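You operate a simulated robot arm through the tools that you are given. There is no shell and no other tool. Be economical: measure what you need, move in short steps, check, and stop when the job is done.

The job below is to be done with a simulated robot arm. You get a single attempt, and the scene is never put back.

JOB
Empty the long pump on the grey mat through the meter's channel B.
Fine: by its own start key; its green plug in the joiner with the yellow cup and blue foot, blue tap open, zero and count first, stop the count after.

The check looks at the end state, three seconds after you hand in, the way a careful person would. Anything else that was tipped, shoved, dropped, spilled or broken makes it a failure.

ROBOT AND FRAMES
A 7-joint arm with a two-finger gripper on a trunk, on a base that drives. Base frame: it is fixed to the floor where the robot stands at the start and does not move with it; the origin is under the middle of the robot, x ahead of it, y to its left, z up. Units: m, degrees, N and s.
With the tool pointing down near the work surface it reaches from about 0.14 to 0.34 m from the robot's upright axis, wherever it stands. Its first joint turns from -143.0 to 143.0 degrees. Places, roughly: blue port [0.7, 0.2, 1]; blue tap [0.6, 0.2, 1]; cup of the yellow and blue joiner [0.5, 0.1, 0.9]; grey tap [0.8, 0.4, 1.1]; plug (3x3x5 cm) [0.5, 0.1, 0.9]; pusher [0.8, 0, 0.9]; white tap [0.6, 0.3, 1]. Payload 1.47 kg.
The TCP is the grasp point between the finger pads, 0.016 m short of the fingertips. In the tool frame z runs along the fingers and y along their closing line. Largest opening 0.087 m; the body of the gripper starts 0.055 m behind the TCP.
Orientation is that of the tool frame in the base frame, as a unit quaternion [x, y, z, w]. With the fingers straight down and closing along the base's y, the tool's x points along the base's -x, its y along +y and its z along -z.

CONTROLS
- The arm moves only by the tool step_arm. Its argument "motion" is a list of rows, each an object of numbers (a shift or turn left out is 0, a gripper value left out holds the last): "tx", "ty", "tz": the shift along the tool's x, y, z in units of 40 mm (1.0 is 40 mm); "rx", "ry", "rz": the turn, a rotation vector about the tool's x, y, z in units of 5 degrees (1.0 is 5 degrees); "hand": the opening, from 0 (shut) to 1 (fully open). In form: [{"tx": .., "ty": .., "tz": .., "rx": .., "ry": .., "rz": .., "hand": ..}, ...]. A call has 1 to 20 rows; each row shifts and turns the commanded pose from where the row before left it, along the tool's axes as they then stand. A call with a number of a shift or a turn outside -1 to 1 is refused whole. Each row takes 0.2 s and may step no farther than 0.05 m and 8.6 degrees from the row before; otherwise, or with a gripper value out of range, the whole call is refused. Where a pose cannot be reached the arm comes as near as it can. A force on the tool above 40 N (or 10 N above the force at the start of the call, whichever is more), or a blocked arm, ends the call early, and 0.2 s more pass. The fingers move at their own pace (about 0.045 m/s each) and stop on an object; they squeeze with about 28 N. The grip force told is the motor's: it shows also when the fingers shut on nothing. Time passes only in rows, and 0.2 s behind the last, so rows that do not move let the fingers close. It gives the time, the measured TCP pose, the force on the tool (base axes), the opening and the grip force at its end, in the units of the frame above (readings bear some noise), with the torque about the TCP (base axes, N m) and any sound that the robot's microphone picked up.
- Cameras (640 x 400 px; columns grow to the right, rows downward): "scene" is now at [0.1419, 0.0265, 1.6997]; the picture's right is [0.20, -0.98, 0.00], its down [-0.81, -0.17, -0.57] and it looks along [0.56, 0.12, -0.82] (base axes); focal length 271 px, centre (320, 200). "wrist" rides on the gripper at [0.073, 0.012, -0.09] in the tool frame; the picture's right is [-0.16, 0.99, 0.00], its down [-0.72, -0.12, -0.68] and it looks along [-0.67, -0.11, 0.73] (tool axes); focal length 247 px, centre (320, 200). There is no depth. A picture from a camera that has moved, and an enlarged one, comes with that camera's place and axes in the base frame and with its lens. The place of the scene camera against the robot may be out by one fixed shift of up to 0.018 m in any direction.
- snapshot(camera): a new picture of that camera. No time passes.
- raise_lower(by): slides the trunk up (or, below 0, down) by that many m; the arm and the scene camera ride with it, the base frame stays. It gives what a move gives, with no picture.
- drive_base(legs): drives the robot by 1 to 6 legs, each [ahead, left, turn to the left] in m, m and degrees, along the robot's own axes; the way and the turn of a leg run together, so that a leg with both is an arc; at most 1.5 m and 180 degrees a leg. The arm and the cameras ride along, it lands a little off, and it stops where it bumps. It gives what a move gives.
- aim_head(pan, tilt): turns the head with the scene camera to pan (to the left, within 86 degrees either way) and tilt (down, from -29 to 69), counted from straight ahead of the robot. It gives what a move gives.
- zoom(camera, box): a new picture of the part [left, top, right, bottom] of that camera's present view, enlarged. No time passes.
- finish_job(): hands the job in; it is judged then, once.

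Go step by step. Nothing tells you exact positions but the pictures and the camera data: compare them with the known pose of the tool, close in by small moves and look again before you grip or let go. The budget is 120 turns and 98 pictures, counting those below and the enlarged ones. Unless the task says otherwise, let go and move clear before handing in.

The tools are called after "Emit:" by a JSON object that holds its "api" and its "payload". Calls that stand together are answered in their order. step_arm: Moves the arm, as the interface text tells. Its arguments: {"type":"object","properties":{"motion":{"type":"array"}},"required":["motion"]} The other tools are called the same way: raise_lower (by) slides the trunk up or down; drive_base (legs) drives the base; aim_head (pan, tilt) turns the head that bears the scene camera; snapshot (camera) takes a picture; zoom (camera, box) takes an enlarged picture of a part of a camera's view; finish_job () hands the job in.

At the start:

```text
clock: 0.0
tcp_pos: [0.4291, 0.0543, 1.2262]
ee_rot: [0.001, 1.0, 0.0, 0.0]
wrist_force: [-0.3, 0.5, 0.5]
torque: [0.02, -0.03, -0.02]
width: 0.0868
gripper_force: 0.0
trunk travel left (down, up): [-1.054, 0.186]
robot x, y, heading: [0.0011, -0.0029, 0.1]
head pan, tilt: [11.7, 55.4]
```

scene: 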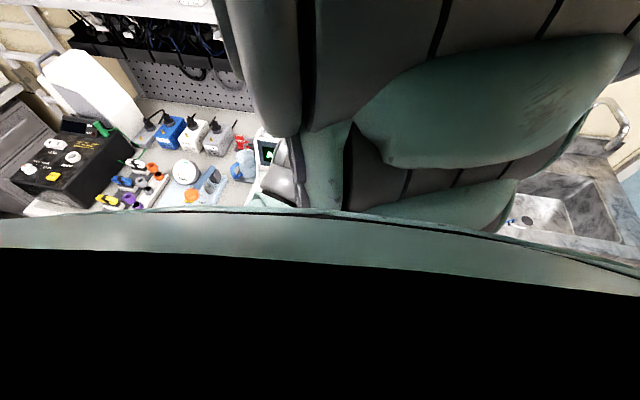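
wrist: 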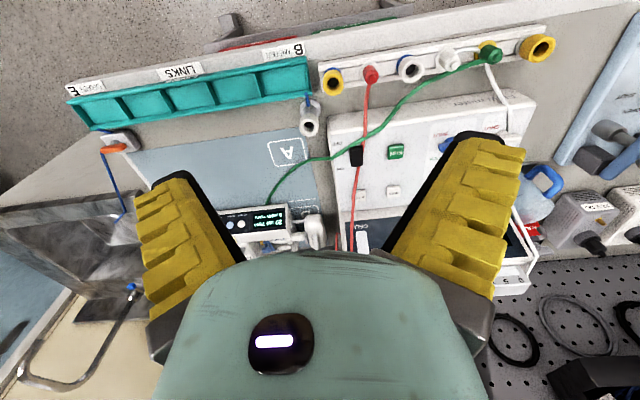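

The wrist camera sees the bench upside down: a rack of plugs, the meter, a grey mat with "A" and a pump. I'll enlarge the views first to read the layout.

Emit:
{"api": "zoom", "payload": {"camera": "wrist", "box": [60, 20, 320, 260]}}

Emit:
{"api": "zoom", "payload": {"camera": "wrist", "box": [300, 20, 560, 260]}}

Emit:
{"api": "zoom", "payload": {"camera": "scene", "box": [0, 0, 320, 220]}}

```text
1.67 times, centred on (190, 140) of wrist
camera zoom: at [0.3563, 0.0674, 1.3164], right [0.16, 0.99, 0.0], down [0.72, -0.12, 0.68], along [0.67, -0.11, -0.73], focal length 412 px, centre (537, 300)
```

zoom: 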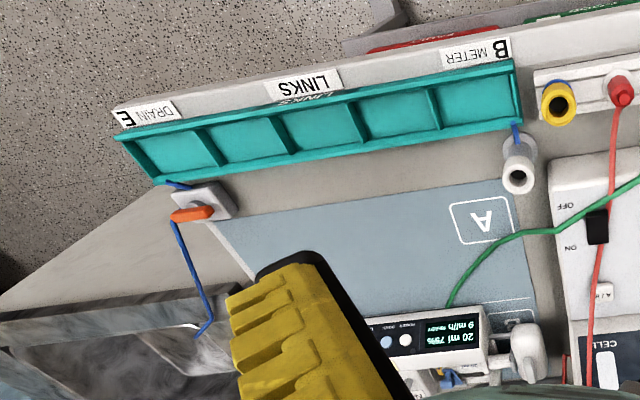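

```text
1.67 times, centred on (430, 140) of wrist
camera zoom: at [0.3563, 0.0674, 1.3164], right [0.16, 0.99, 0.0], down [0.72, -0.12, 0.68], along [0.67, -0.11, -0.73], focal length 412 px, centre (137, 300)
```

zoom: 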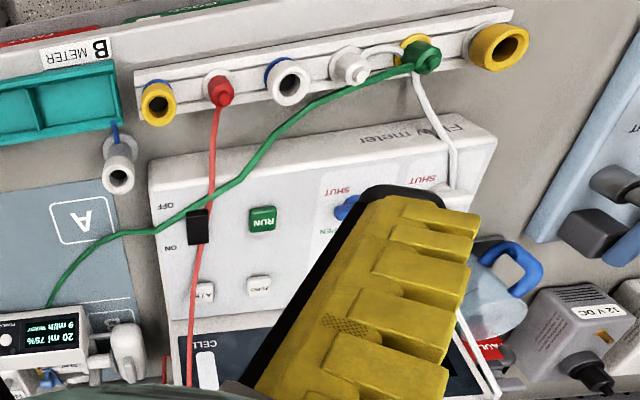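

```text
1.82 times, centred on (160, 110) of scene
camera zoom: at [0.1419, 0.0265, 1.6997], right [0.2, -0.98, 0.0], down [-0.81, -0.17, -0.57], along [0.56, 0.12, -0.82], focal length 493 px, centre (611, 364)
```

zoom: 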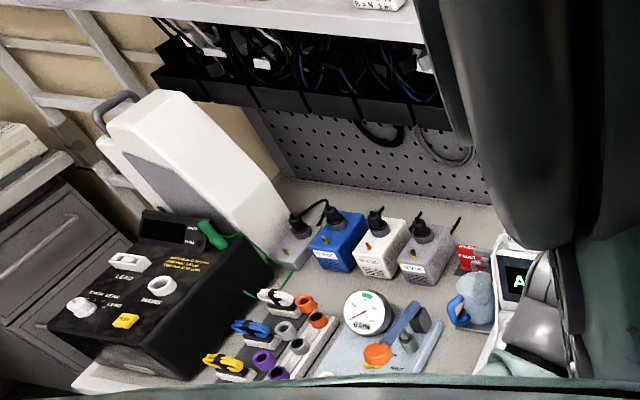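

The arm hides the scene camera's view, so I move it aside to the right at this height and look again.

Emit:
{"api": "step_arm", "payload": {"motion": [{"tx": 0.5, "ty": -1}, {"tx": 0.5, "ty": -1}, {"tx": 0.5, "ty": -1}, {"tx": 0.5, "ty": -1}, {"tx": 0.5, "ty": -1}, {"tx": 0.5, "ty": -1}, {"tx": 0.5, "ty": -1}, {"tx": 0.5, "ty": -1}]}}

Emit:
{"api": "aim_head", "payload": {"pan": 12, "tilt": 50}}

Emit:
{"api": "snapshot", "payload": {"camera": "scene"}}

Emit:
{"api": "snapshot", "payload": {"camera": "wrist"}}

```text
clock: 1.8
tcp_pos: [0.2877, -0.2652, 1.2048]
ee_rot: [-0.001, 1.0, 0.0, -0.001]
wrist_force: [0.8, -0.5, -0.2]
torque: [-0.03, 0.0, 0.0]
width: 0.0869
gripper_force: 0.2
out of reach, approached as far as the arm can: row 1, 2, 3
trunk travel left (down, up): [-1.054, 0.186]
robot x, y, heading: [-0.0, 0.0034, -0.1]
head pan, tilt: [11.7, 55.4]
```

```text
clock: 2.5
tcp_pos: [0.288, -0.2655, 1.2032]
ee_rot: [-0.001, 1.0, 0.001, 0.001]
wrist_force: [0.3, -0.4, 0.7]
torque: [0.01, -0.01, -0.01]
width: 0.0871
gripper_force: 0.2
trunk travel left (down, up): [-1.054, 0.186]
robot x, y, heading: [0.0019, 0.0018, 0.0]
head pan, tilt: [12.0, 50.0]
```

```text
92 pictures are left
camera scene: at [0.147, 0.0279, 1.7067], right [0.21, -0.98, 0.0], down [-0.75, -0.16, -0.64], along [0.63, 0.13, -0.77], focal length 271 px, centre (320, 200)
```

scene: 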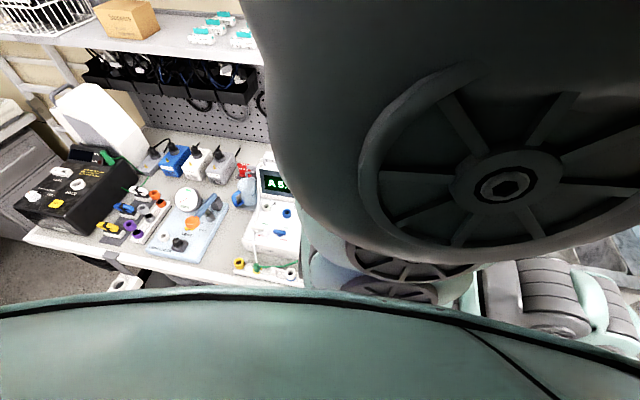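

```text
91 pictures are left
camera wrist: at [0.2153, -0.2523, 1.294], right [0.16, 0.99, 0.0], down [0.72, -0.12, 0.68], along [0.67, -0.11, -0.73], focal length 247 px, centre (320, 200)
```

wrist: 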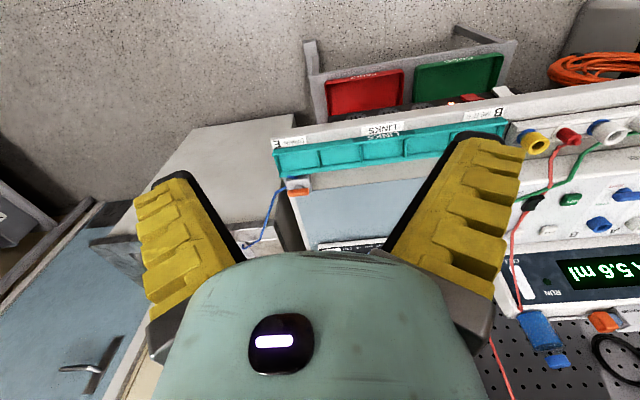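

The elbow still blocks the view. I swing the arm farther round to the right side, in free space.

Emit:
{"api": "step_arm", "payload": {"motion": [{"tx": 1, "ty": -0.5}, {"tx": 1, "ty": -0.5}, {"tx": 1, "ty": -0.4}, {"tx": 1, "ty": -0.3}, {"tx": 1}, {"tx": 1}, {"tx": 1}, {"tx": 1}, {"tx": 1}]}}

Emit:
{"api": "aim_head", "payload": {"pan": 5, "tilt": 45}}

Emit:
{"api": "snapshot", "payload": {"camera": "scene"}}

```text
clock: 4.5
tcp_pos: [-0.0632, -0.3273, 1.2083]
ee_rot: [-0.002, 1.0, 0.001, 0.0]
wrist_force: [-0.4, -0.3, -0.3]
torque: [0.03, 0.03, 0.0]
width: 0.0872
gripper_force: 0.0
out of reach, approached as far as the arm can: row 9
trunk travel left (down, up): [-1.054, 0.186]
robot x, y, heading: [-0.002, 0.0018, 0.1]
head pan, tilt: [12.0, 50.0]
```

```text
clock: 5.1
tcp_pos: [-0.0648, -0.3291, 1.2078]
ee_rot: [0.0, 1.0, 0.0, -0.001]
wrist_force: [0.2, -0.3, -0.1]
torque: [-0.02, 0.0, 0.02]
width: 0.0868
gripper_force: 0.1
trunk travel left (down, up): [-1.054, 0.186]
robot x, y, heading: [0.0031, 0.001, 0.0]
head pan, tilt: [5.0, 45.0]
```

```text
90 pictures are left
camera scene: at [0.1527, 0.019, 1.7136], right [0.09, -1.0, 0.0], down [-0.7, -0.06, -0.71], along [0.7, 0.06, -0.71], focal length 271 px, centre (320, 200)
```

scene: 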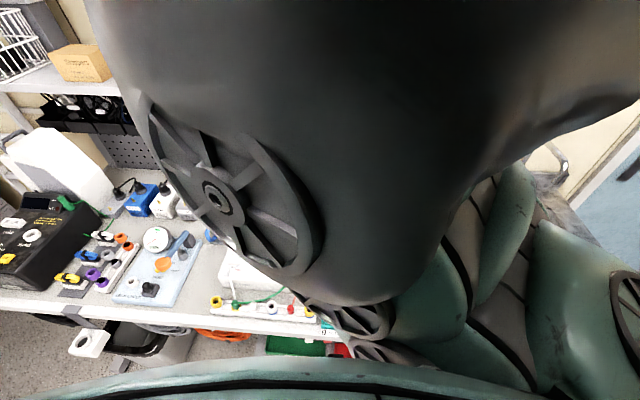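

The elbow juts forward. I back off a little, turn the robot right and pan the head left, so the arm leaves the view.

Emit:
{"api": "drive_base", "payload": {"legs": [[-0.25, 0, 0], [0, 0, -50]]}}

Emit:
{"api": "aim_head", "payload": {"pan": 62, "tilt": 42}}

Emit:
{"api": "snapshot", "payload": {"camera": "scene"}}

```text
clock: 9.3
tcp_pos: [-0.5471, -0.1621, 1.2068]
ee_rot: [0.424, 0.905, 0.0, 0.0]
wrist_force: [-0.2, -0.3, -0.1]
torque: [0.03, -0.03, 0.0]
width: 0.0871
gripper_force: 0.1
trunk travel left (down, up): [-1.054, 0.186]
robot x, y, heading: [-0.2523, -0.0023, -50.2]
head pan, tilt: [5.0, 45.0]
```

```text
clock: 10.5
tcp_pos: [-0.5477, -0.1617, 1.2071]
ee_rot: [0.424, 0.906, 0.0, 0.0]
wrist_force: [-0.8, 0.1, 0.1]
torque: [-0.04, 0.0, 0.0]
width: 0.0866
gripper_force: 0.0
trunk travel left (down, up): [-1.054, 0.186]
robot x, y, heading: [-0.252, -0.0011, -50.4]
head pan, tilt: [62.0, 42.0]
```

```text
89 pictures are left
camera scene: at [-0.1362, -0.083, 1.7146], right [-0.49, -0.87, 0.0], down [-0.61, 0.34, -0.72], along [0.62, -0.35, -0.7], focal length 271 px, centre (320, 200)
```

scene: 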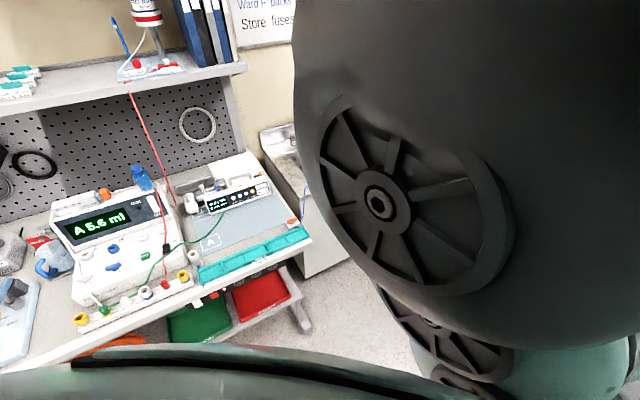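

Here the display reads "A 5.6 ml", with the pump and joiners behind. I'll enlarge this view.

Emit:
{"api": "zoom", "payload": {"camera": "scene", "box": [40, 130, 320, 330]}}

Emit:
{"api": "zoom", "payload": {"camera": "scene", "box": [60, 200, 220, 320]}}

Emit:
{"api": "zoom", "payload": {"camera": "scene", "box": [160, 160, 310, 270]}}

```text
2.00 times, centred on (180, 230) of scene
camera zoom: at [-0.1362, -0.083, 1.7146], right [-0.49, -0.87, 0.0], down [-0.61, 0.34, -0.72], along [0.62, -0.35, -0.7], focal length 542 px, centre (600, 140)
```

zoom: 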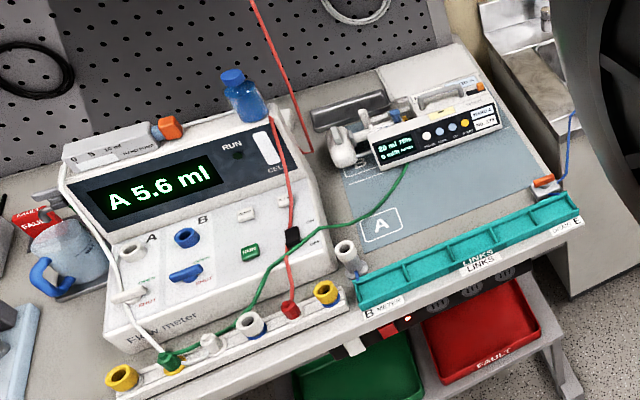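

```text
3.33 times, centred on (140, 260) of scene
camera zoom: at [-0.1362, -0.083, 1.7146], right [-0.49, -0.87, 0.0], down [-0.61, 0.34, -0.72], along [0.62, -0.35, -0.7], focal length 904 px, centre (920, 0)
```

zoom: 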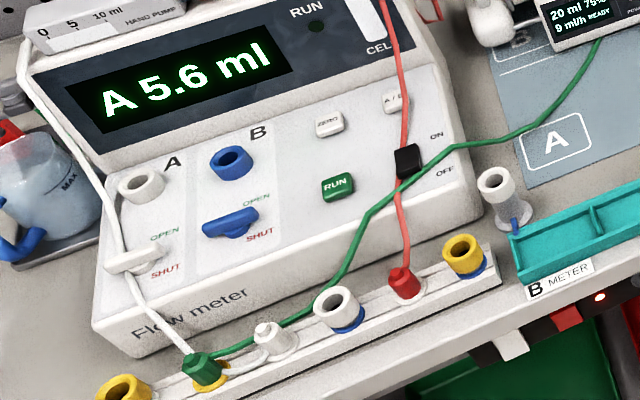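

```text
3.64 times, centred on (235, 215) of scene
camera zoom: at [-0.1362, -0.083, 1.7146], right [-0.49, -0.87, 0.0], down [-0.61, 0.34, -0.72], along [0.62, -0.35, -0.7], focal length 986 px, centre (629, 146)
```

zoom: 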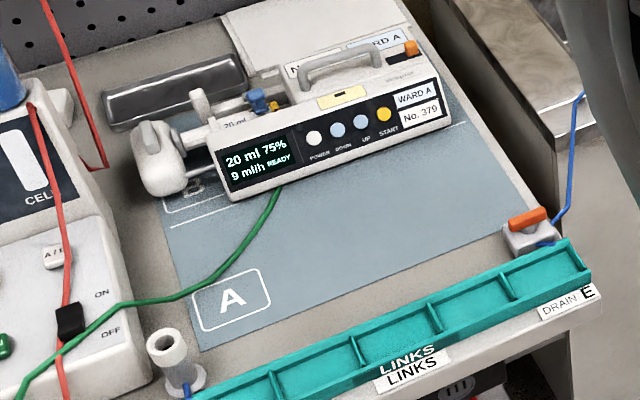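

The pump (20 ml, 75 %, READY) stands on the grey mat; its green tube runs to the green plug in the joiner strip. I zoom in on the details.

Emit:
{"api": "zoom", "payload": {"camera": "scene", "box": [70, 270, 130, 330]}}

Emit:
{"api": "zoom", "payload": {"camera": "scene", "box": [120, 250, 210, 310]}}

Emit:
{"api": "zoom", "payload": {"camera": "scene", "box": [70, 220, 180, 290]}}

Emit:
{"api": "zoom", "payload": {"camera": "scene", "box": [180, 165, 280, 230]}}

```text
6.67 times, centred on (100, 300) of scene
camera zoom: at [-0.1362, -0.083, 1.7146], right [-0.49, -0.87, 0.0], down [-0.61, 0.34, -0.72], along [0.62, -0.35, -0.7], focal length 1808 px, centre (1787, -467)
```

zoom: 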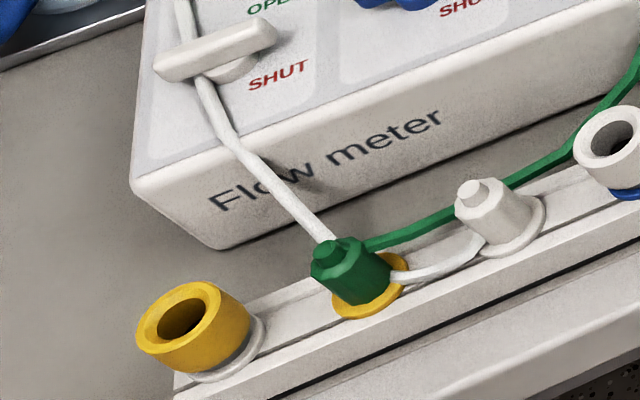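

```text
6.67 times, centred on (165, 280) of scene
camera zoom: at [-0.1362, -0.083, 1.7146], right [-0.49, -0.87, 0.0], down [-0.61, 0.34, -0.72], along [0.62, -0.35, -0.7], focal length 1808 px, centre (1353, -333)
```

zoom: 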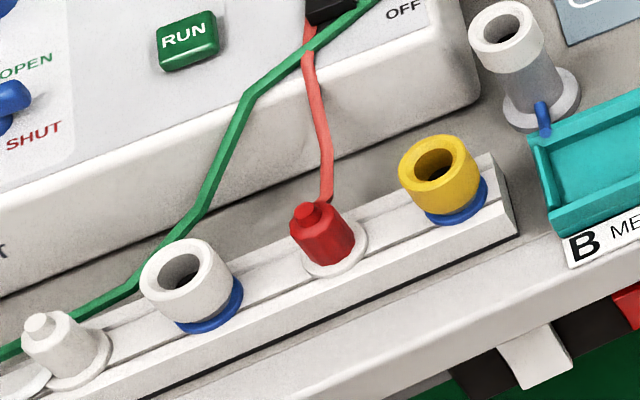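

```text
5.71 times, centred on (125, 255) of scene
camera zoom: at [-0.1362, -0.083, 1.7146], right [-0.49, -0.87, 0.0], down [-0.61, 0.34, -0.72], along [0.62, -0.35, -0.7], focal length 1550 px, centre (1434, -114)
```

zoom: 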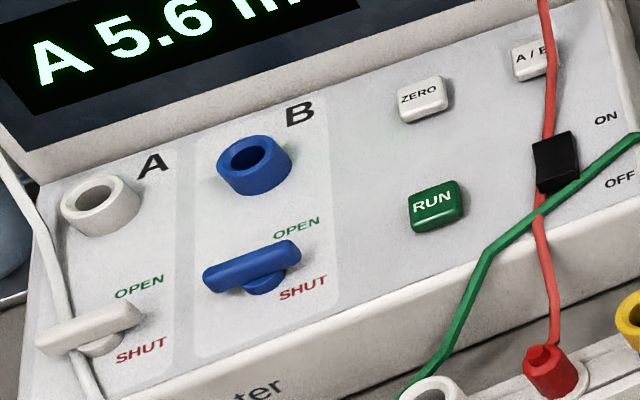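

```text
6.15 times, centred on (230, 198) of scene
camera zoom: at [-0.1362, -0.083, 1.7146], right [-0.49, -0.87, 0.0], down [-0.61, 0.34, -0.72], along [0.62, -0.35, -0.7], focal length 1669 px, centre (874, 215)
```

zoom: 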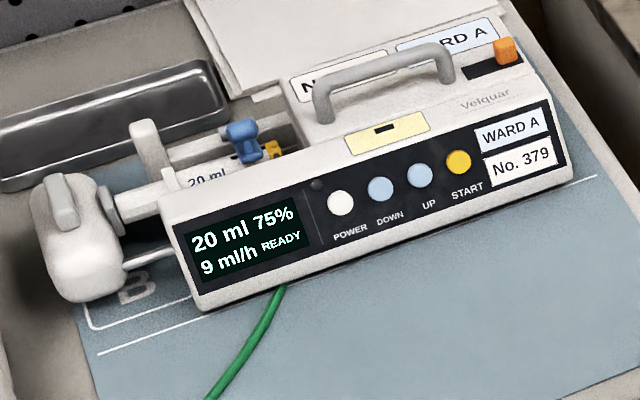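

Panel is readable: A/B, ZERO, RUN keys, blue tap, and the yellow cup with blue foot at the strip's right end. Now I check the drain end and the socket beside it.

Emit:
{"api": "zoom", "payload": {"camera": "scene", "box": [260, 190, 320, 240]}}

Emit:
{"api": "zoom", "payload": {"camera": "scene", "box": [185, 220, 320, 300]}}

Emit:
{"api": "aim_head", "payload": {"pan": 80, "tilt": 42}}

Emit:
{"api": "snapshot", "payload": {"camera": "scene"}}

```text
8.00 times, centred on (290, 215) of scene
camera zoom: at [-0.1362, -0.083, 1.7146], right [-0.49, -0.87, 0.0], down [-0.61, 0.34, -0.72], along [0.62, -0.35, -0.7], focal length 2170 px, centre (560, 80)
```

zoom: 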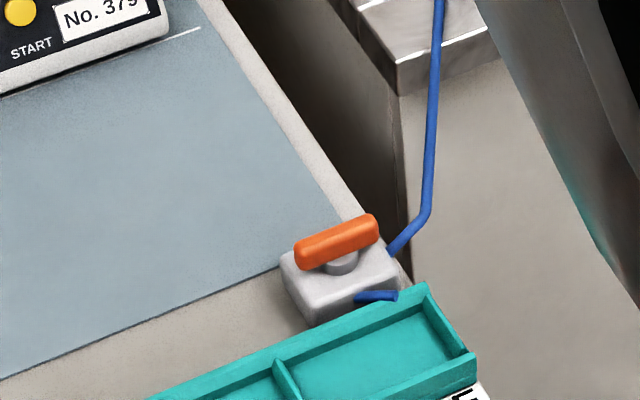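

```text
4.74 times, centred on (252, 260) of scene
camera zoom: at [-0.1362, -0.083, 1.7146], right [-0.49, -0.87, 0.0], down [-0.61, 0.34, -0.72], along [0.62, -0.35, -0.7], focal length 1286 px, centre (640, -84)
```

zoom: 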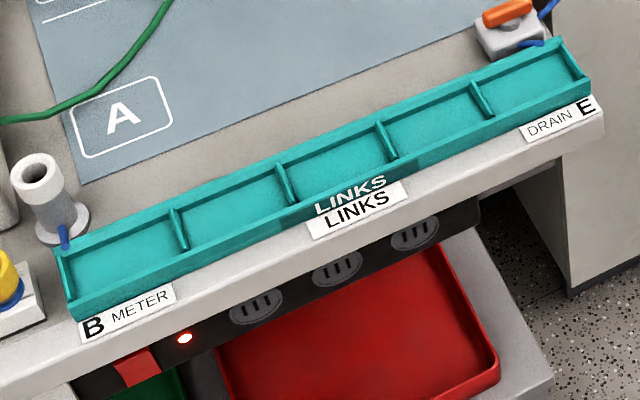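

```text
clock: 11.3
tcp_pos: [-0.5473, -0.1608, 1.2076]
ee_rot: [0.424, 0.906, 0.0, 0.0]
wrist_force: [-0.5, -0.4, -0.1]
torque: [0.01, -0.03, -0.03]
width: 0.0872
gripper_force: 0.0
trunk travel left (down, up): [-1.054, 0.186]
robot x, y, heading: [-0.2553, -0.0021, -50.0]
head pan, tilt: [80.0, 42.0]
```

```text
79 pictures are left
camera scene: at [-0.1363, -0.0832, 1.7146], right [-0.49, -0.87, 0.0], down [-0.61, 0.34, -0.72], along [0.62, -0.35, -0.7], focal length 271 px, centre (320, 200)
```

scene: 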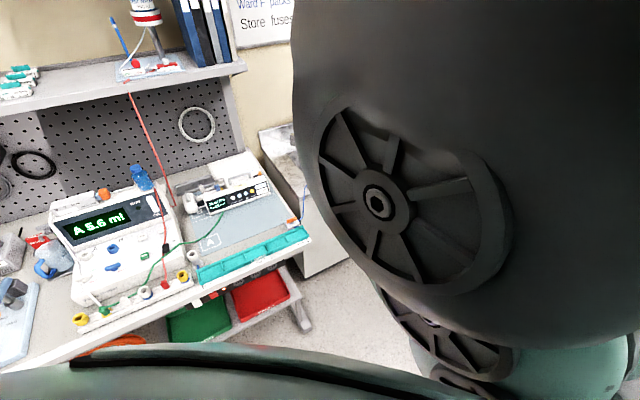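

The drain handle lies along its tube and the path looks sound. I turn back to face the bench and bring the arm round to the front.

Emit:
{"api": "drive_base", "payload": {"legs": [[0, 0, 50], [0.25, 0, 0]]}}

Emit:
{"api": "step_arm", "payload": {"motion": [{"tx": -1}, {"tx": -1}, {"tx": -1}, {"tx": -1}, {"tx": -1}, {"tx": -1, "ty": 0.3}, {"tx": -1, "ty": 0.4}, {"tx": -1, "ty": 0.6}, {"tx": -0.3, "ty": 1}, {"ty": 1}, {"ty": 1}, {"ty": 1}, {"ty": 1}, {"ty": 1}, {"ty": 1}, {"ty": 1}]}}

Emit:
{"api": "snapshot", "payload": {"camera": "wrist"}}

```text
clock: 15.4
tcp_pos: [-0.0728, -0.3314, 1.2075]
ee_rot: [0.005, 1.0, 0.001, 0.0]
wrist_force: [0.1, 0.3, 0.4]
torque: [0.03, 0.0, -0.03]
width: 0.0872
gripper_force: 0.0
trunk travel left (down, up): [-1.054, 0.186]
robot x, y, heading: [-0.0018, -0.005, -0.4]
head pan, tilt: [80.0, 42.0]
```

```text
clock: 18.7
tcp_pos: [0.2557, -0.0314, 1.1529]
ee_rot: [0.24, 0.971, -0.015, -0.017]
wrist_force: [0.1, 0.5, 0.3]
torque: [-0.05, 0.03, -0.01]
width: 0.0868
gripper_force: 0.2
out of reach, approached as far as the arm can: row 12, 13, 14, 15
trunk travel left (down, up): [-1.054, 0.186]
robot x, y, heading: [-0.0058, -0.0062, -0.6]
head pan, tilt: [80.0, 42.0]
stopped in row 16: the arm was blocked; the commanded pose is now the measured one
```

```text
78 pictures are left
camera wrist: at [0.1998, 0.0153, 1.2448], right [0.6, 0.8, -0.04], down [0.61, -0.43, 0.67], along [0.52, -0.42, -0.74], focal length 247 px, centre (320, 200)
```

wrist: 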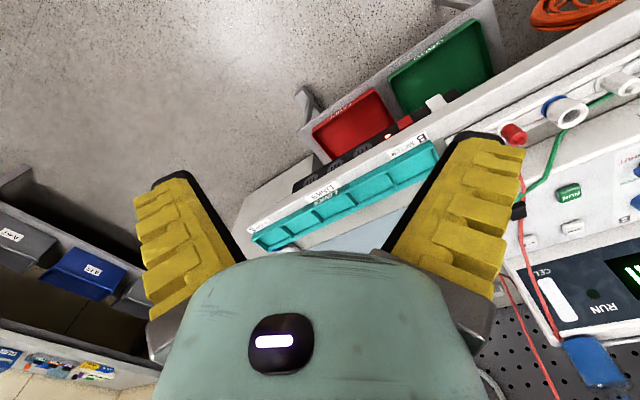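

The arm ran into its own limit and twisted. I ease outward and untwist in small steps.

Emit:
{"api": "step_arm", "payload": {"motion": [{"tx": -0.8, "ty": 0.4}, {"tx": -0.8, "ty": 0.4}, {"tx": -0.6, "ty": 0.5, "rz": -1}, {"tx": -0.4, "ty": 0.6, "rz": -1}, {"ty": 0.6, "rz": -1}, {"ty": 0.6, "rz": -1}, {"ty": 0.5, "rz": -1}, {"rz": -0.6}]}}

```text
clock: 19.2
tcp_pos: [0.2833, -0.0592, 1.1528]
ee_rot: [0.475, 0.88, -0.008, -0.014]
wrist_force: [-0.1, 0.4, 0.1]
torque: [0.0, 0.01, 0.01]
width: 0.087
gripper_force: 0.1
trunk travel left (down, up): [-1.054, 0.186]
robot x, y, heading: [-0.007, -0.0058, -0.8]
head pan, tilt: [80.0, 42.0]
stopped in row 2: the arm was blocked; the commanded pose is now the measured one
```

The joint limit is tighter going this way. I back out toward the right where it was free, untwisting on the way.

Emit:
{"api": "step_arm", "payload": {"motion": [{"tx": -0.84, "ty": -0.55}, {"tx": -0.84, "ty": -0.55, "rz": -1}, {"tx": -0.79, "ty": -0.62, "rz": -1}, {"tx": -0.73, "ty": -0.68, "rz": -1}, {"tx": -0.67, "ty": -0.74, "rz": -1}, {"rz": -1}, {"rz": -1}, {"rz": -1}, {"rz": -1}, {"rz": -1}, {"rz": -1}, {"rz": -1}, {"rz": -0.3}]}}

```text
clock: 22.0
tcp_pos: [0.2836, -0.258, 1.1509]
ee_rot: [0.003, 1.0, 0.001, -0.016]
wrist_force: [0.2, 0.8, -0.4]
torque: [-0.01, -0.03, -0.02]
width: 0.0871
gripper_force: 0.0
trunk travel left (down, up): [-1.054, 0.186]
robot x, y, heading: [-0.0051, -0.0022, -0.8]
head pan, tilt: [80.0, 42.0]
```

Recovered. Now I go back along the original diagonal path at the original height.

Emit:
{"api": "step_arm", "payload": {"motion": [{"tz": -1}, {"tz": -0.4}, {"tx": -0.5, "ty": 1}, {"tx": -0.5, "ty": 1}, {"tx": -0.5, "ty": 1}, {"tx": -0.5, "ty": 1}, {"tx": -0.5, "ty": 1}, {"tx": -0.4, "ty": 1}, {"tx": -0.3, "ty": 1}, {"tx": -0.2, "ty": 1}]}}

```text
clock: 24.2
tcp_pos: [0.4224, 0.0613, 1.2044]
ee_rot: [0.005, 1.0, 0.0, -0.016]
wrist_force: [-0.3, -0.2, 0.7]
torque: [-0.01, 0.01, -0.02]
width: 0.0869
gripper_force: 0.1
trunk travel left (down, up): [-1.054, 0.186]
robot x, y, heading: [-0.0041, -0.0046, -0.8]
head pan, tilt: [80.0, 42.0]
```

Back at the front. I take a wrist picture and view the strip from here.

Emit:
{"api": "snapshot", "payload": {"camera": "wrist"}}

Emit:
{"api": "zoom", "payload": {"camera": "wrist", "box": [310, 20, 570, 180]}}

```text
77 pictures are left
camera wrist: at [0.3531, 0.0729, 1.2963], right [0.17, 0.99, 0.0], down [0.74, -0.12, 0.66], along [0.65, -0.11, -0.76], focal length 247 px, centre (320, 200)
```

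wrist: 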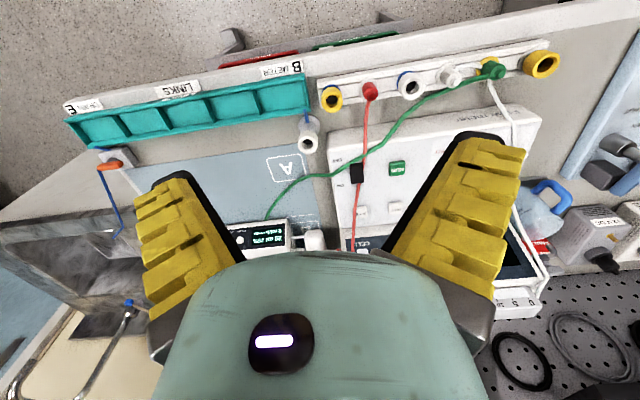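

```text
2.46 times, centred on (440, 100) of wrist
camera zoom: at [0.3531, 0.0729, 1.2963], right [0.17, 0.99, 0.0], down [0.74, -0.12, 0.66], along [0.65, -0.11, -0.76], focal length 608 px, centre (25, 446)
```

zoom: 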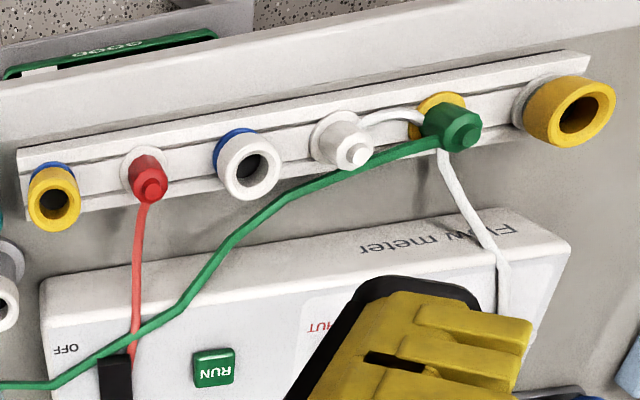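

By triangulation: green plug top ≈ (0.482, 0.297, 0.93), target cup (yellow, blue foot) ≈ (0.484, 0.067, 0.93); the green tube clearly ends in that green plug. I drive to about (0.17, 0.18), between the two.

Emit:
{"api": "drive_base", "payload": {"legs": [[0, 0.18, 0.8], [0.1, 0, 0]]}}

Emit:
{"api": "snapshot", "payload": {"camera": "wrist"}}

Emit:
{"api": "aim_head", "payload": {"pan": 0, "tilt": 60}}

Emit:
{"api": "snapshot", "payload": {"camera": "scene"}}

```text
clock: 26.4
tcp_pos: [0.5205, 0.2454, 1.2039]
ee_rot: [-0.003, 1.0, 0.0, -0.015]
wrist_force: [-0.2, -0.3, 0.1]
torque: [0.0, -0.01, -0.01]
width: 0.0869
gripper_force: 0.0
trunk travel left (down, up): [-1.054, 0.186]
robot x, y, heading: [0.0929, 0.1768, 0.2]
head pan, tilt: [80.0, 42.0]
```

```text
75 pictures are left
camera wrist: at [0.4512, 0.2584, 1.2965], right [0.15, 0.99, 0.0], down [0.75, -0.11, 0.66], along [0.65, -0.1, -0.75], focal length 247 px, centre (320, 200)
```

wrist: 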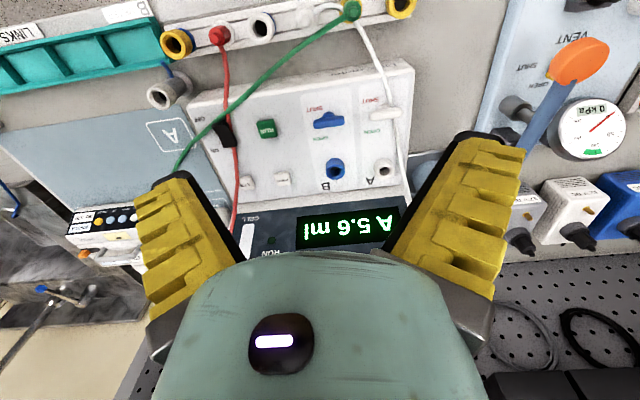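

```text
clock: 28.0
tcp_pos: [0.5218, 0.2474, 1.2044]
ee_rot: [-0.003, 1.0, 0.0, -0.016]
wrist_force: [-0.3, 0.1, -0.5]
torque: [0.02, 0.02, 0.03]
width: 0.0867
gripper_force: 0.1
trunk travel left (down, up): [-1.054, 0.186]
robot x, y, heading: [0.0947, 0.1774, -0.1]
head pan, tilt: [0.0, 60.0]
```

```text
74 pictures are left
camera scene: at [0.2326, 0.1884, 1.6941], right [0.0, -1.0, 0.0], down [-0.87, 0.0, -0.5], along [0.5, 0.0, -0.87], focal length 271 px, centre (320, 200)
```

scene: 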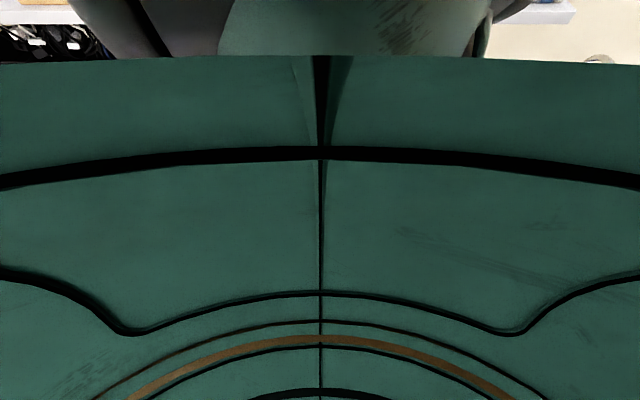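

The torso blocks the scene camera straight ahead, so I rely on the wrist camera. I zoom on the taps and edge forward.

Emit:
{"api": "zoom", "payload": {"camera": "wrist", "box": [280, 80, 420, 200]}}

Emit:
{"api": "drive_base", "payload": {"legs": [[0.08, 0, 0]]}}

```text
3.33 times, centred on (350, 140) of wrist
camera zoom: at [0.4512, 0.2583, 1.2965], right [0.15, 0.99, 0.0], down [0.75, -0.11, 0.66], along [0.65, -0.1, -0.75], focal length 823 px, centre (220, 400)
```

zoom: 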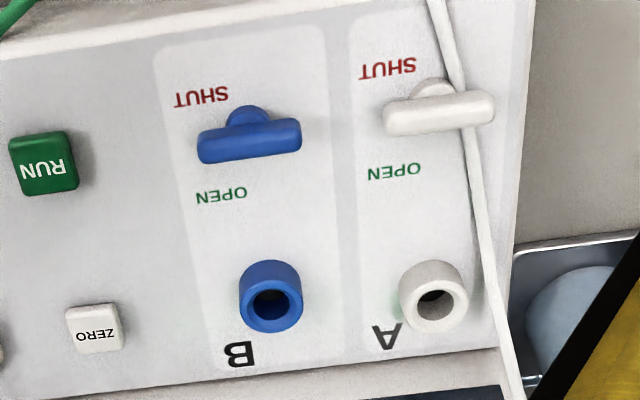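

```text
clock: 29.0
tcp_pos: [0.601, 0.2474, 1.205]
ee_rot: [-0.003, 1.0, 0.001, -0.016]
wrist_force: [0.3, 0.1, 0.3]
torque: [-0.01, -0.04, 0.02]
width: 0.0868
gripper_force: 0.2
trunk travel left (down, up): [-1.054, 0.186]
robot x, y, heading: [0.1753, 0.1769, 0.2]
head pan, tilt: [0.0, 60.0]
```

The taps' handles lie straight across (shut), with OPEN and SHUT marks above and below. Next I move the hand above the green plug and turn it 90° so the fingers close across the strip.

Emit:
{"api": "step_arm", "payload": {"motion": [{"tx": 1, "ty": 0.4}, {"tx": 1, "ty": 0.4}, {"tx": 0.95, "ty": 0.4}, {"rz": -1}, {"rz": -1}, {"rz": -1}, {"rz": -1}, {"rz": -1}, {"rz": -1}, {"rz": -1}, {"rz": -1}, {"rz": -1}, {"rz": -1}, {"rz": -1}, {"rz": -1}]}}

Emit:
{"api": "snapshot", "payload": {"camera": "wrist"}}

```text
clock: 32.2
tcp_pos: [0.5164, 0.2855, 1.2011]
ee_rot: [-0.504, 0.864, 0.01, -0.014]
wrist_force: [0.2, -0.5, -0.8]
torque: [0.01, 0.01, 0.01]
width: 0.087
gripper_force: 0.0
out of reach, approached as far as the arm can: row 2, 3
trunk travel left (down, up): [-1.054, 0.186]
robot x, y, heading: [0.1738, 0.1776, -0.0]
head pan, tilt: [0.0, 60.0]
```

```text
72 pictures are left
camera wrist: at [0.473, 0.2282, 1.2926], right [-0.78, 0.62, 0.03], down [0.48, 0.57, 0.67], along [0.4, 0.53, -0.75], focal length 247 px, centre (320, 200)
```

wrist: 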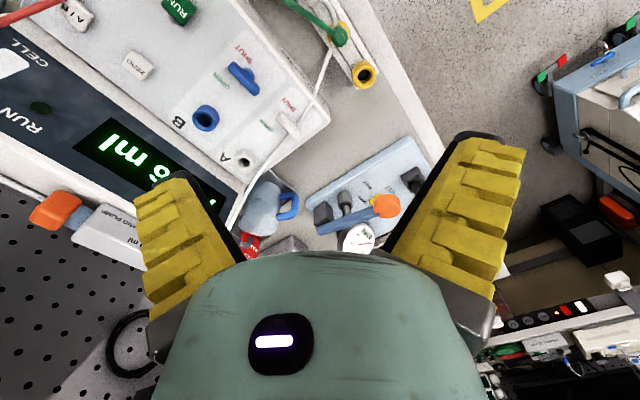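

Too high for that radius; I lower the hand while finishing the turn, then shift over the plug.

Emit:
{"api": "step_arm", "payload": {"motion": [{"tz": 0.6, "rz": -1}, {"tz": 0.6, "rz": -1}, {"tz": 0.6, "rz": -1}, {"tz": 0.6, "rz": -1}, {"tz": 0.6, "rz": -1}, {"tz": 0.6, "rz": -1}, {"tx": -0.15, "ty": 0.45}, {"tx": -0.15, "ty": 0.4}]}}

Emit:
{"api": "snapshot", "payload": {"camera": "wrist"}}

```text
clock: 34.0
tcp_pos: [0.4771, 0.3001, 1.0585]
ee_rot: [0.71, -0.704, -0.011, 0.011]
wrist_force: [0.6, -0.4, -0.6]
torque: [0.0, 0.03, 0.01]
width: 0.0869
gripper_force: 0.0
trunk travel left (down, up): [-1.054, 0.186]
robot x, y, heading: [0.1717, 0.1772, 0.3]
head pan, tilt: [0.0, 60.0]
```

```text
71 pictures are left
camera wrist: at [0.4698, 0.2261, 1.1482], right [-0.99, 0.15, 0.03], down [0.13, 0.72, 0.68], along [0.08, 0.67, -0.73], focal length 247 px, centre (320, 200)
```

wrist: 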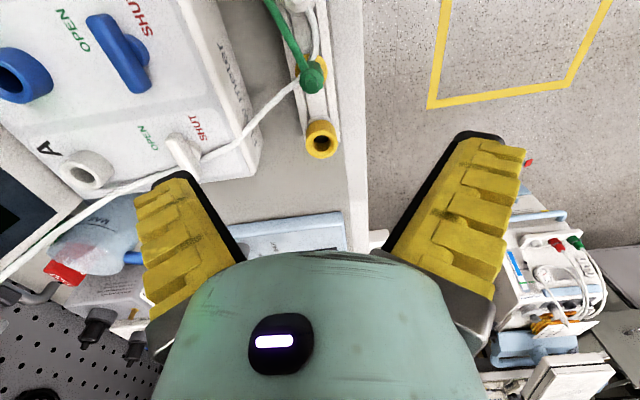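

The plug is now just below-ahead of the camera, at about (0.478, 0.288). I zoom to see its shape and where the tube leaves it.

Emit:
{"api": "zoom", "payload": {"camera": "wrist", "box": [250, 0, 390, 170]}}

```text
2.35 times, centred on (320, 85) of wrist
camera zoom: at [0.4698, 0.2261, 1.1482], right [-0.99, 0.15, 0.03], down [0.13, 0.72, 0.68], along [0.08, 0.67, -0.73], focal length 581 px, centre (320, 471)
```

zoom: 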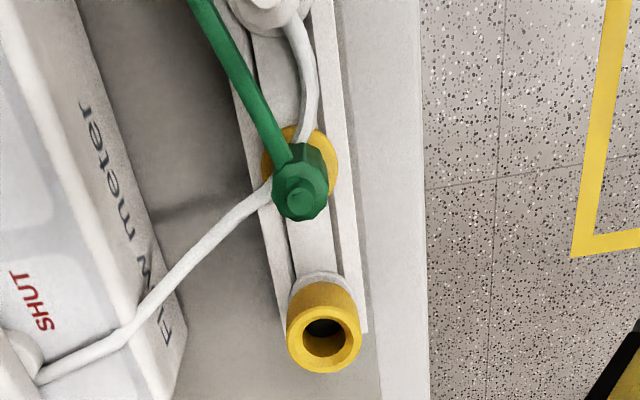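

The tube leaves the plug toward −y, a white tube lies low behind it; closing along x clears both if I grip high. I part-close the hand and go down to just above the plug.

Emit:
{"api": "step_arm", "payload": {"motion": [{"tz": 0.5, "hand": 0.7}, {"tz": 0.5}, {"tz": 0.5}, {"tz": 0.5, "ty": -0.1, "tx": 0.05}]}}

Emit:
{"api": "snapshot", "payload": {"camera": "wrist"}}

```text
clock: 35.0
tcp_pos: [0.4776, 0.2956, 0.9779]
ee_rot: [0.709, -0.705, -0.012, 0.011]
wrist_force: [-0.1, -0.4, -0.6]
torque: [0.01, -0.01, 0.01]
width: 0.0652
gripper_force: 3.4
trunk travel left (down, up): [-1.054, 0.186]
robot x, y, heading: [0.1758, 0.1796, -0.2]
head pan, tilt: [0.0, 60.0]
```

```text
69 pictures are left
camera wrist: at [0.4701, 0.2229, 1.0686], right [-0.99, 0.15, 0.03], down [0.13, 0.72, 0.68], along [0.08, 0.67, -0.73], focal length 247 px, centre (320, 200)
```

wrist: 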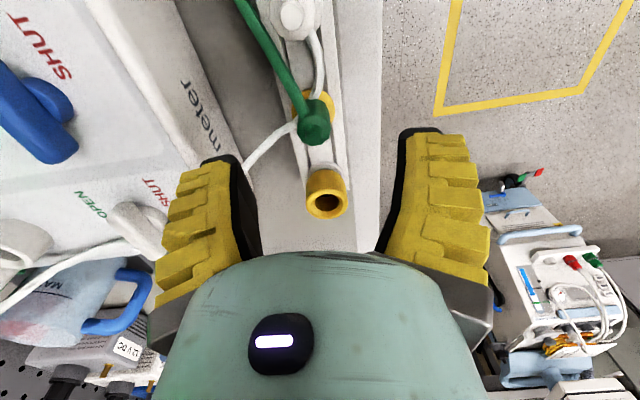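

Plug axis ≈ (0.480, 0.296). I centre on it and lower a bit more, then look before closing.

Emit:
{"api": "step_arm", "payload": {"motion": [{"tz": 0.45, "ty": -0.08}, {"tz": 0.45}, {"tz": 0.4}]}}

Emit:
{"api": "snapshot", "payload": {"camera": "wrist"}}

```text
clock: 35.7
tcp_pos: [0.4903, 0.3354, 0.9584]
ee_rot: [0.719, -0.694, -0.03, -0.029]
wrist_force: [-8.4, 6.3, 33.4]
torque: [-0.35, -1.86, 0.74]
width: 0.0733
gripper_force: 10.1
out of reach, approached as far as the arm can: row 2, 3
trunk travel left (down, up): [-1.054, 0.186]
robot x, y, heading: [0.1745, 0.174, 0.3]
head pan, tilt: [0.0, 60.0]
stopped in row 3: the force on the tool passed its limit at 99 N (the readings are from after the stop); the commanded pose is now the measured one
```

```text
68 pictures are left
camera wrist: at [0.4819, 0.2559, 1.0426], right [-0.99, 0.12, 0.01], down [0.09, 0.67, 0.74], along [0.08, 0.73, -0.67], focal length 247 px, centre (320, 200)
```

wrist: 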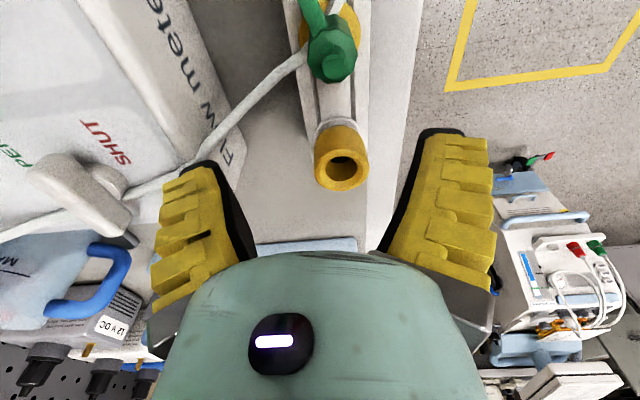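

Going lower was out of reach from this trunk height and the hand slid off and pressed on something. I lift straight up at once and check.

Emit:
{"api": "step_arm", "payload": {"motion": [{"tz": -0.5}, {"tz": -0.5}]}}

Emit:
{"api": "snapshot", "payload": {"camera": "wrist"}}

```text
clock: 36.3
tcp_pos: [0.4883, 0.3246, 0.9961]
ee_rot: [0.716, -0.697, -0.027, -0.021]
wrist_force: [-1.2, 0.0, -0.5]
torque: [0.05, 0.0, 0.0]
width: 0.0651
gripper_force: 3.0
trunk travel left (down, up): [-1.054, 0.186]
robot x, y, heading: [0.1766, 0.1757, 0.3]
head pan, tilt: [0.0, 60.0]
```

```text
67 pictures are left
camera wrist: at [0.4803, 0.2447, 1.0809], right [-0.99, 0.13, 0.02], down [0.1, 0.68, 0.73], along [0.08, 0.72, -0.69], focal length 247 px, centre (320, 200)
```

wrist: 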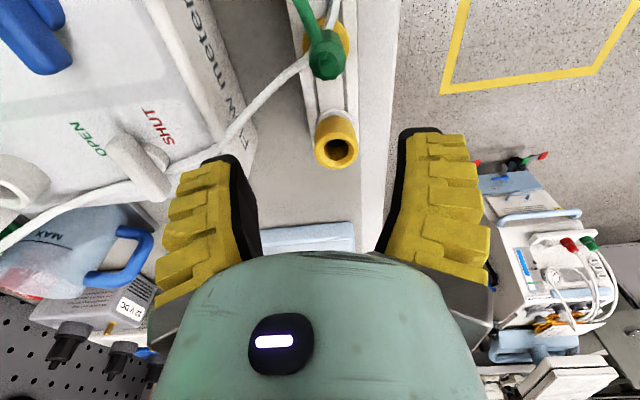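

Nothing looks displaced. I raise the hand, square it up over the plug again, then use the trunk for the descent so the arm stays in its good range.

Emit:
{"api": "step_arm", "payload": {"motion": [{"tz": -0.6}, {"tz": -0.6}, {"rx": 0.1, "ry": 0.78, "rz": 0.31}, {"tz": -0.6, "tx": 0.35, "ty": 0.1}, {"tx": 0.36, "ty": 0.1}, {}]}}

Emit:
{"api": "raise_lower", "payload": {"by": -0.09}}

Emit:
{"api": "snapshot", "payload": {"camera": "wrist"}}

```text
clock: 37.7
tcp_pos: [0.4805, 0.2948, 1.0678]
ee_rot: [0.708, -0.706, 0.001, -0.002]
wrist_force: [0.9, -0.8, -0.1]
torque: [0.0, 0.02, 0.0]
width: 0.0655
gripper_force: 3.0
trunk travel left (down, up): [-1.054, 0.186]
robot x, y, heading: [0.1761, 0.1798, 0.1]
head pan, tilt: [0.0, 60.0]
```

```text
clock: 39.0
tcp_pos: [0.4814, 0.2937, 0.9777]
ee_rot: [0.707, -0.707, -0.001, -0.002]
wrist_force: [-0.1, 0.1, -0.5]
torque: [0.0, -0.01, 0.01]
width: 0.0652
gripper_force: 3.1
trunk travel left (down, up): [-0.964, 0.276]
robot x, y, heading: [0.1714, 0.1767, 0.3]
head pan, tilt: [0.0, 60.0]
```

```text
66 pictures are left
camera wrist: at [0.4698, 0.2211, 1.0675], right [-0.99, 0.16, 0.0], down [0.11, 0.72, 0.68], along [0.11, 0.67, -0.73], focal length 247 px, centre (320, 200)
```

wrist: 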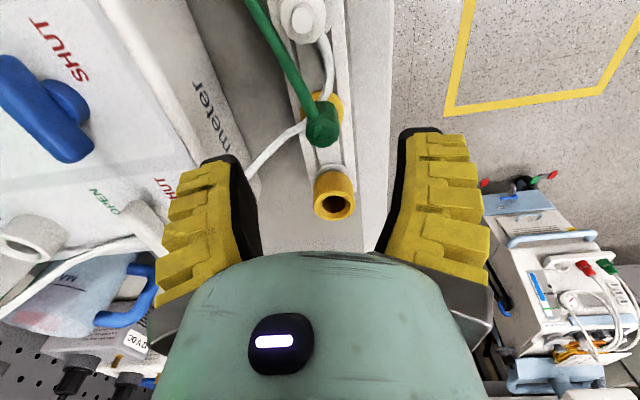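

Well aligned. I descend 4 cm and look again.

Emit:
{"api": "step_arm", "payload": {"motion": [{"tz": 0.4, "tx": -0.05}, {"tz": 0.4}, {"tz": 0.2}]}}

Emit:
{"api": "snapshot", "payload": {"camera": "wrist"}}

```text
clock: 39.8
tcp_pos: [0.4816, 0.2948, 0.9373]
ee_rot: [0.708, -0.706, -0.001, -0.002]
wrist_force: [-0.1, 0.1, -0.2]
torque: [0.0, -0.02, 0.0]
width: 0.0653
gripper_force: 3.4
trunk travel left (down, up): [-0.964, 0.276]
robot x, y, heading: [0.1718, 0.1782, -0.2]
head pan, tilt: [0.0, 60.0]
```

```text
65 pictures are left
camera wrist: at [0.4698, 0.2229, 1.0268], right [-0.99, 0.16, 0.0], down [0.11, 0.72, 0.68], along [0.11, 0.67, -0.73], focal length 247 px, centre (320, 200)
```

wrist: 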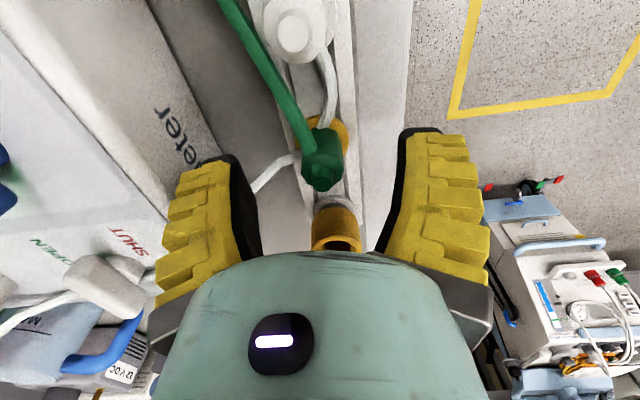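

The plug spans z ≈ 0.883–0.935, so the fingers already straddle its top. I lower 2 cm more and close.

Emit:
{"api": "step_arm", "payload": {"motion": [{"tz": 0.25}, {"tz": 0.25}, {"hand": 0.2}, {"hand": 0.2}, {"hand": 0.2}, {"hand": 0.2}]}}

Emit:
{"api": "snapshot", "payload": {"camera": "wrist"}}

```text
clock: 41.2
tcp_pos: [0.4793, 0.2961, 0.9192]
ee_rot: [0.707, -0.707, -0.002, -0.001]
wrist_force: [-7.6, -7.0, 41.8]
torque: [-0.15, 0.3, 0.21]
width: 0.0192
gripper_force: 30.3
trunk travel left (down, up): [-0.964, 0.276]
robot x, y, heading: [0.1708, 0.178, -0.0]
head pan, tilt: [0.0, 60.0]
stopped in row 6: the force on the tool passed its limit at 42 N (the readings are from after the stop); the commanded pose is now the measured one
```

```text
64 pictures are left
camera wrist: at [0.4687, 0.2229, 1.0084], right [-0.99, 0.16, 0.0], down [0.12, 0.72, 0.68], along [0.11, 0.67, -0.73], focal length 247 px, centre (320, 200)
```

wrist: 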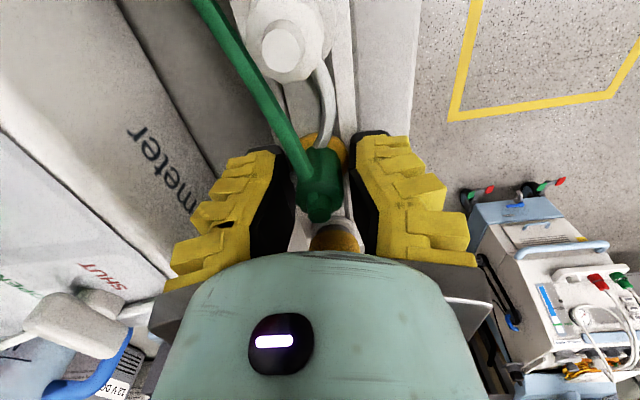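

The plug is gripped (width 0.019, 30 N). I pull it up gently.

Emit:
{"api": "step_arm", "payload": {"motion": [{"tz": -0.15, "hand": 0}, {"tz": -0.25}, {"tz": -0.4}, {"tz": -0.5}]}}

Emit:
{"api": "snapshot", "payload": {"camera": "wrist"}}

```text
clock: 42.2
tcp_pos: [0.4797, 0.2947, 0.9686]
ee_rot: [0.707, -0.707, -0.002, -0.001]
wrist_force: [-0.1, -0.1, 0.1]
torque: [0.0, 0.01, 0.01]
width: 0.006
gripper_force: 27.9
trunk travel left (down, up): [-0.964, 0.276]
robot x, y, heading: [0.1705, 0.1756, 0.1]
head pan, tilt: [0.0, 60.0]
```

```text
63 pictures are left
camera wrist: at [0.4681, 0.2221, 1.0596], right [-0.99, 0.16, 0.0], down [0.12, 0.72, 0.68], along [0.11, 0.67, -0.73], focal length 247 px, centre (320, 200)
```

wrist: 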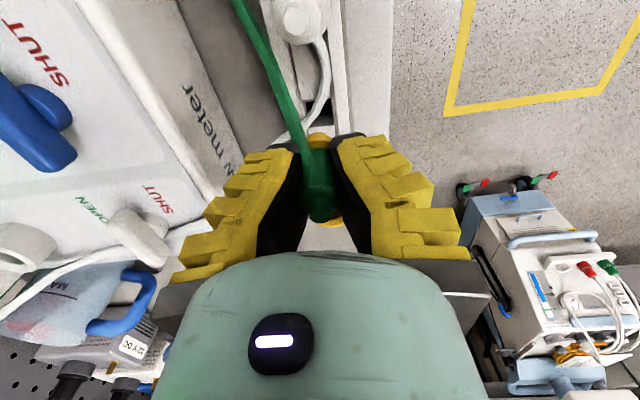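

The width reads 0.006, so I check what exactly is held.

Emit:
{"api": "zoom", "payload": {"camera": "wrist", "box": [240, 60, 400, 260]}}

```text
2.00 times, centred on (320, 160) of wrist
camera zoom: at [0.4681, 0.2221, 1.0596], right [-0.99, 0.16, 0.0], down [0.12, 0.72, 0.68], along [0.11, 0.67, -0.73], focal length 494 px, centre (320, 280)
```

zoom: 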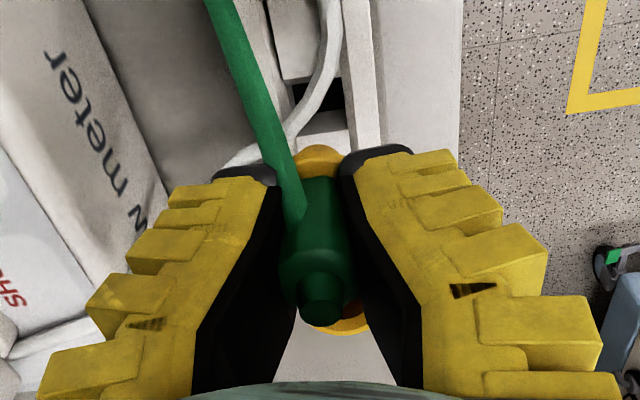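

The plug came out of a parking hole in the rack: it has its own yellow collar, and the joiners are loose adapters (cup colour / foot colour). So the yellow/blue joiner must go into the blue port B first. I set the plug back in its hole for now.

Emit:
{"api": "step_arm", "payload": {"motion": [{"tz": 0.4}, {"tz": 0.4}, {"tz": 0.25}, {"tz": 0.15}]}}

Emit:
{"api": "zoom", "payload": {"camera": "wrist", "box": [240, 60, 400, 260]}}

```text
clock: 43.2
tcp_pos: [0.4809, 0.2949, 0.9215]
ee_rot: [0.708, -0.706, -0.002, -0.001]
wrist_force: [-5.9, -10.0, 38.5]
torque: [0.21, 0.06, 0.04]
width: 0.0062
gripper_force: 28.4
trunk travel left (down, up): [-0.964, 0.276]
robot x, y, heading: [0.1733, 0.1795, -0.0]
head pan, tilt: [0.0, 60.0]
```

```text
2.00 times, centred on (320, 160) of wrist
camera zoom: at [0.469, 0.2217, 1.0118], right [-0.99, 0.16, 0.0], down [0.12, 0.72, 0.68], along [0.11, 0.67, -0.73], focal length 494 px, centre (320, 280)
```

zoom: 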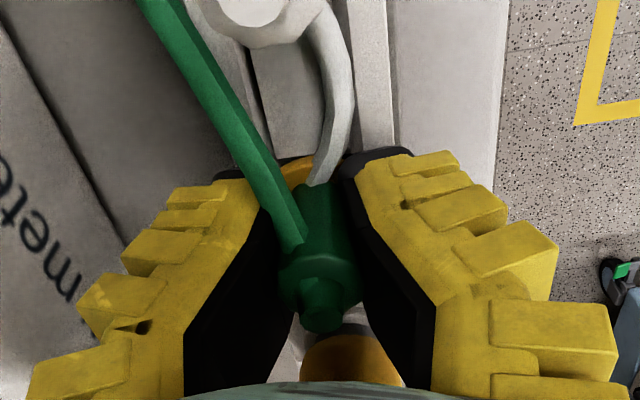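

The plug is back and pressing on its seat. I open and rise, then check.

Emit:
{"api": "step_arm", "payload": {"motion": [{"hand": 0.7}, {"hand": 0.7}, {"hand": 0.7}, {"hand": 0.7}, {"tz": -0.5}, {"tz": -0.7}, {"tz": -0.7}]}}

Emit:
{"api": "zoom", "payload": {"camera": "wrist", "box": [220, 0, 420, 240]}}

```text
clock: 44.9
tcp_pos: [0.4799, 0.2951, 0.9979]
ee_rot: [0.707, -0.707, -0.002, 0.0]
wrist_force: [1.8, -0.3, 0.2]
torque: [-0.01, 0.01, 0.0]
width: 0.0652
gripper_force: 3.1
trunk travel left (down, up): [-0.964, 0.276]
robot x, y, heading: [0.1771, 0.1763, 0.1]
head pan, tilt: [0.0, 60.0]
```

```text
1.67 times, centred on (320, 120) of wrist
camera zoom: at [0.4689, 0.2217, 1.0871], right [-0.99, 0.16, 0.0], down [0.12, 0.72, 0.68], along [0.11, 0.67, -0.73], focal length 412 px, centre (320, 333)
```

zoom: 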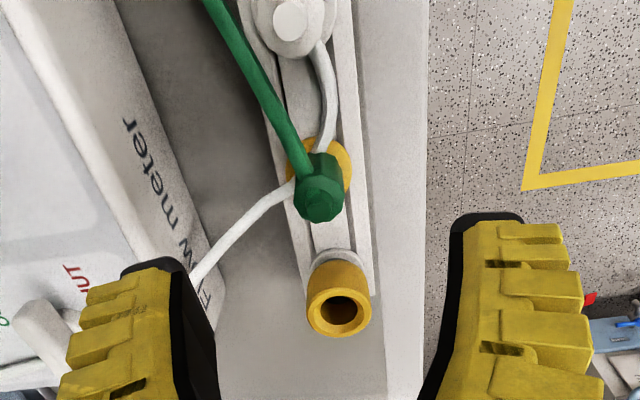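

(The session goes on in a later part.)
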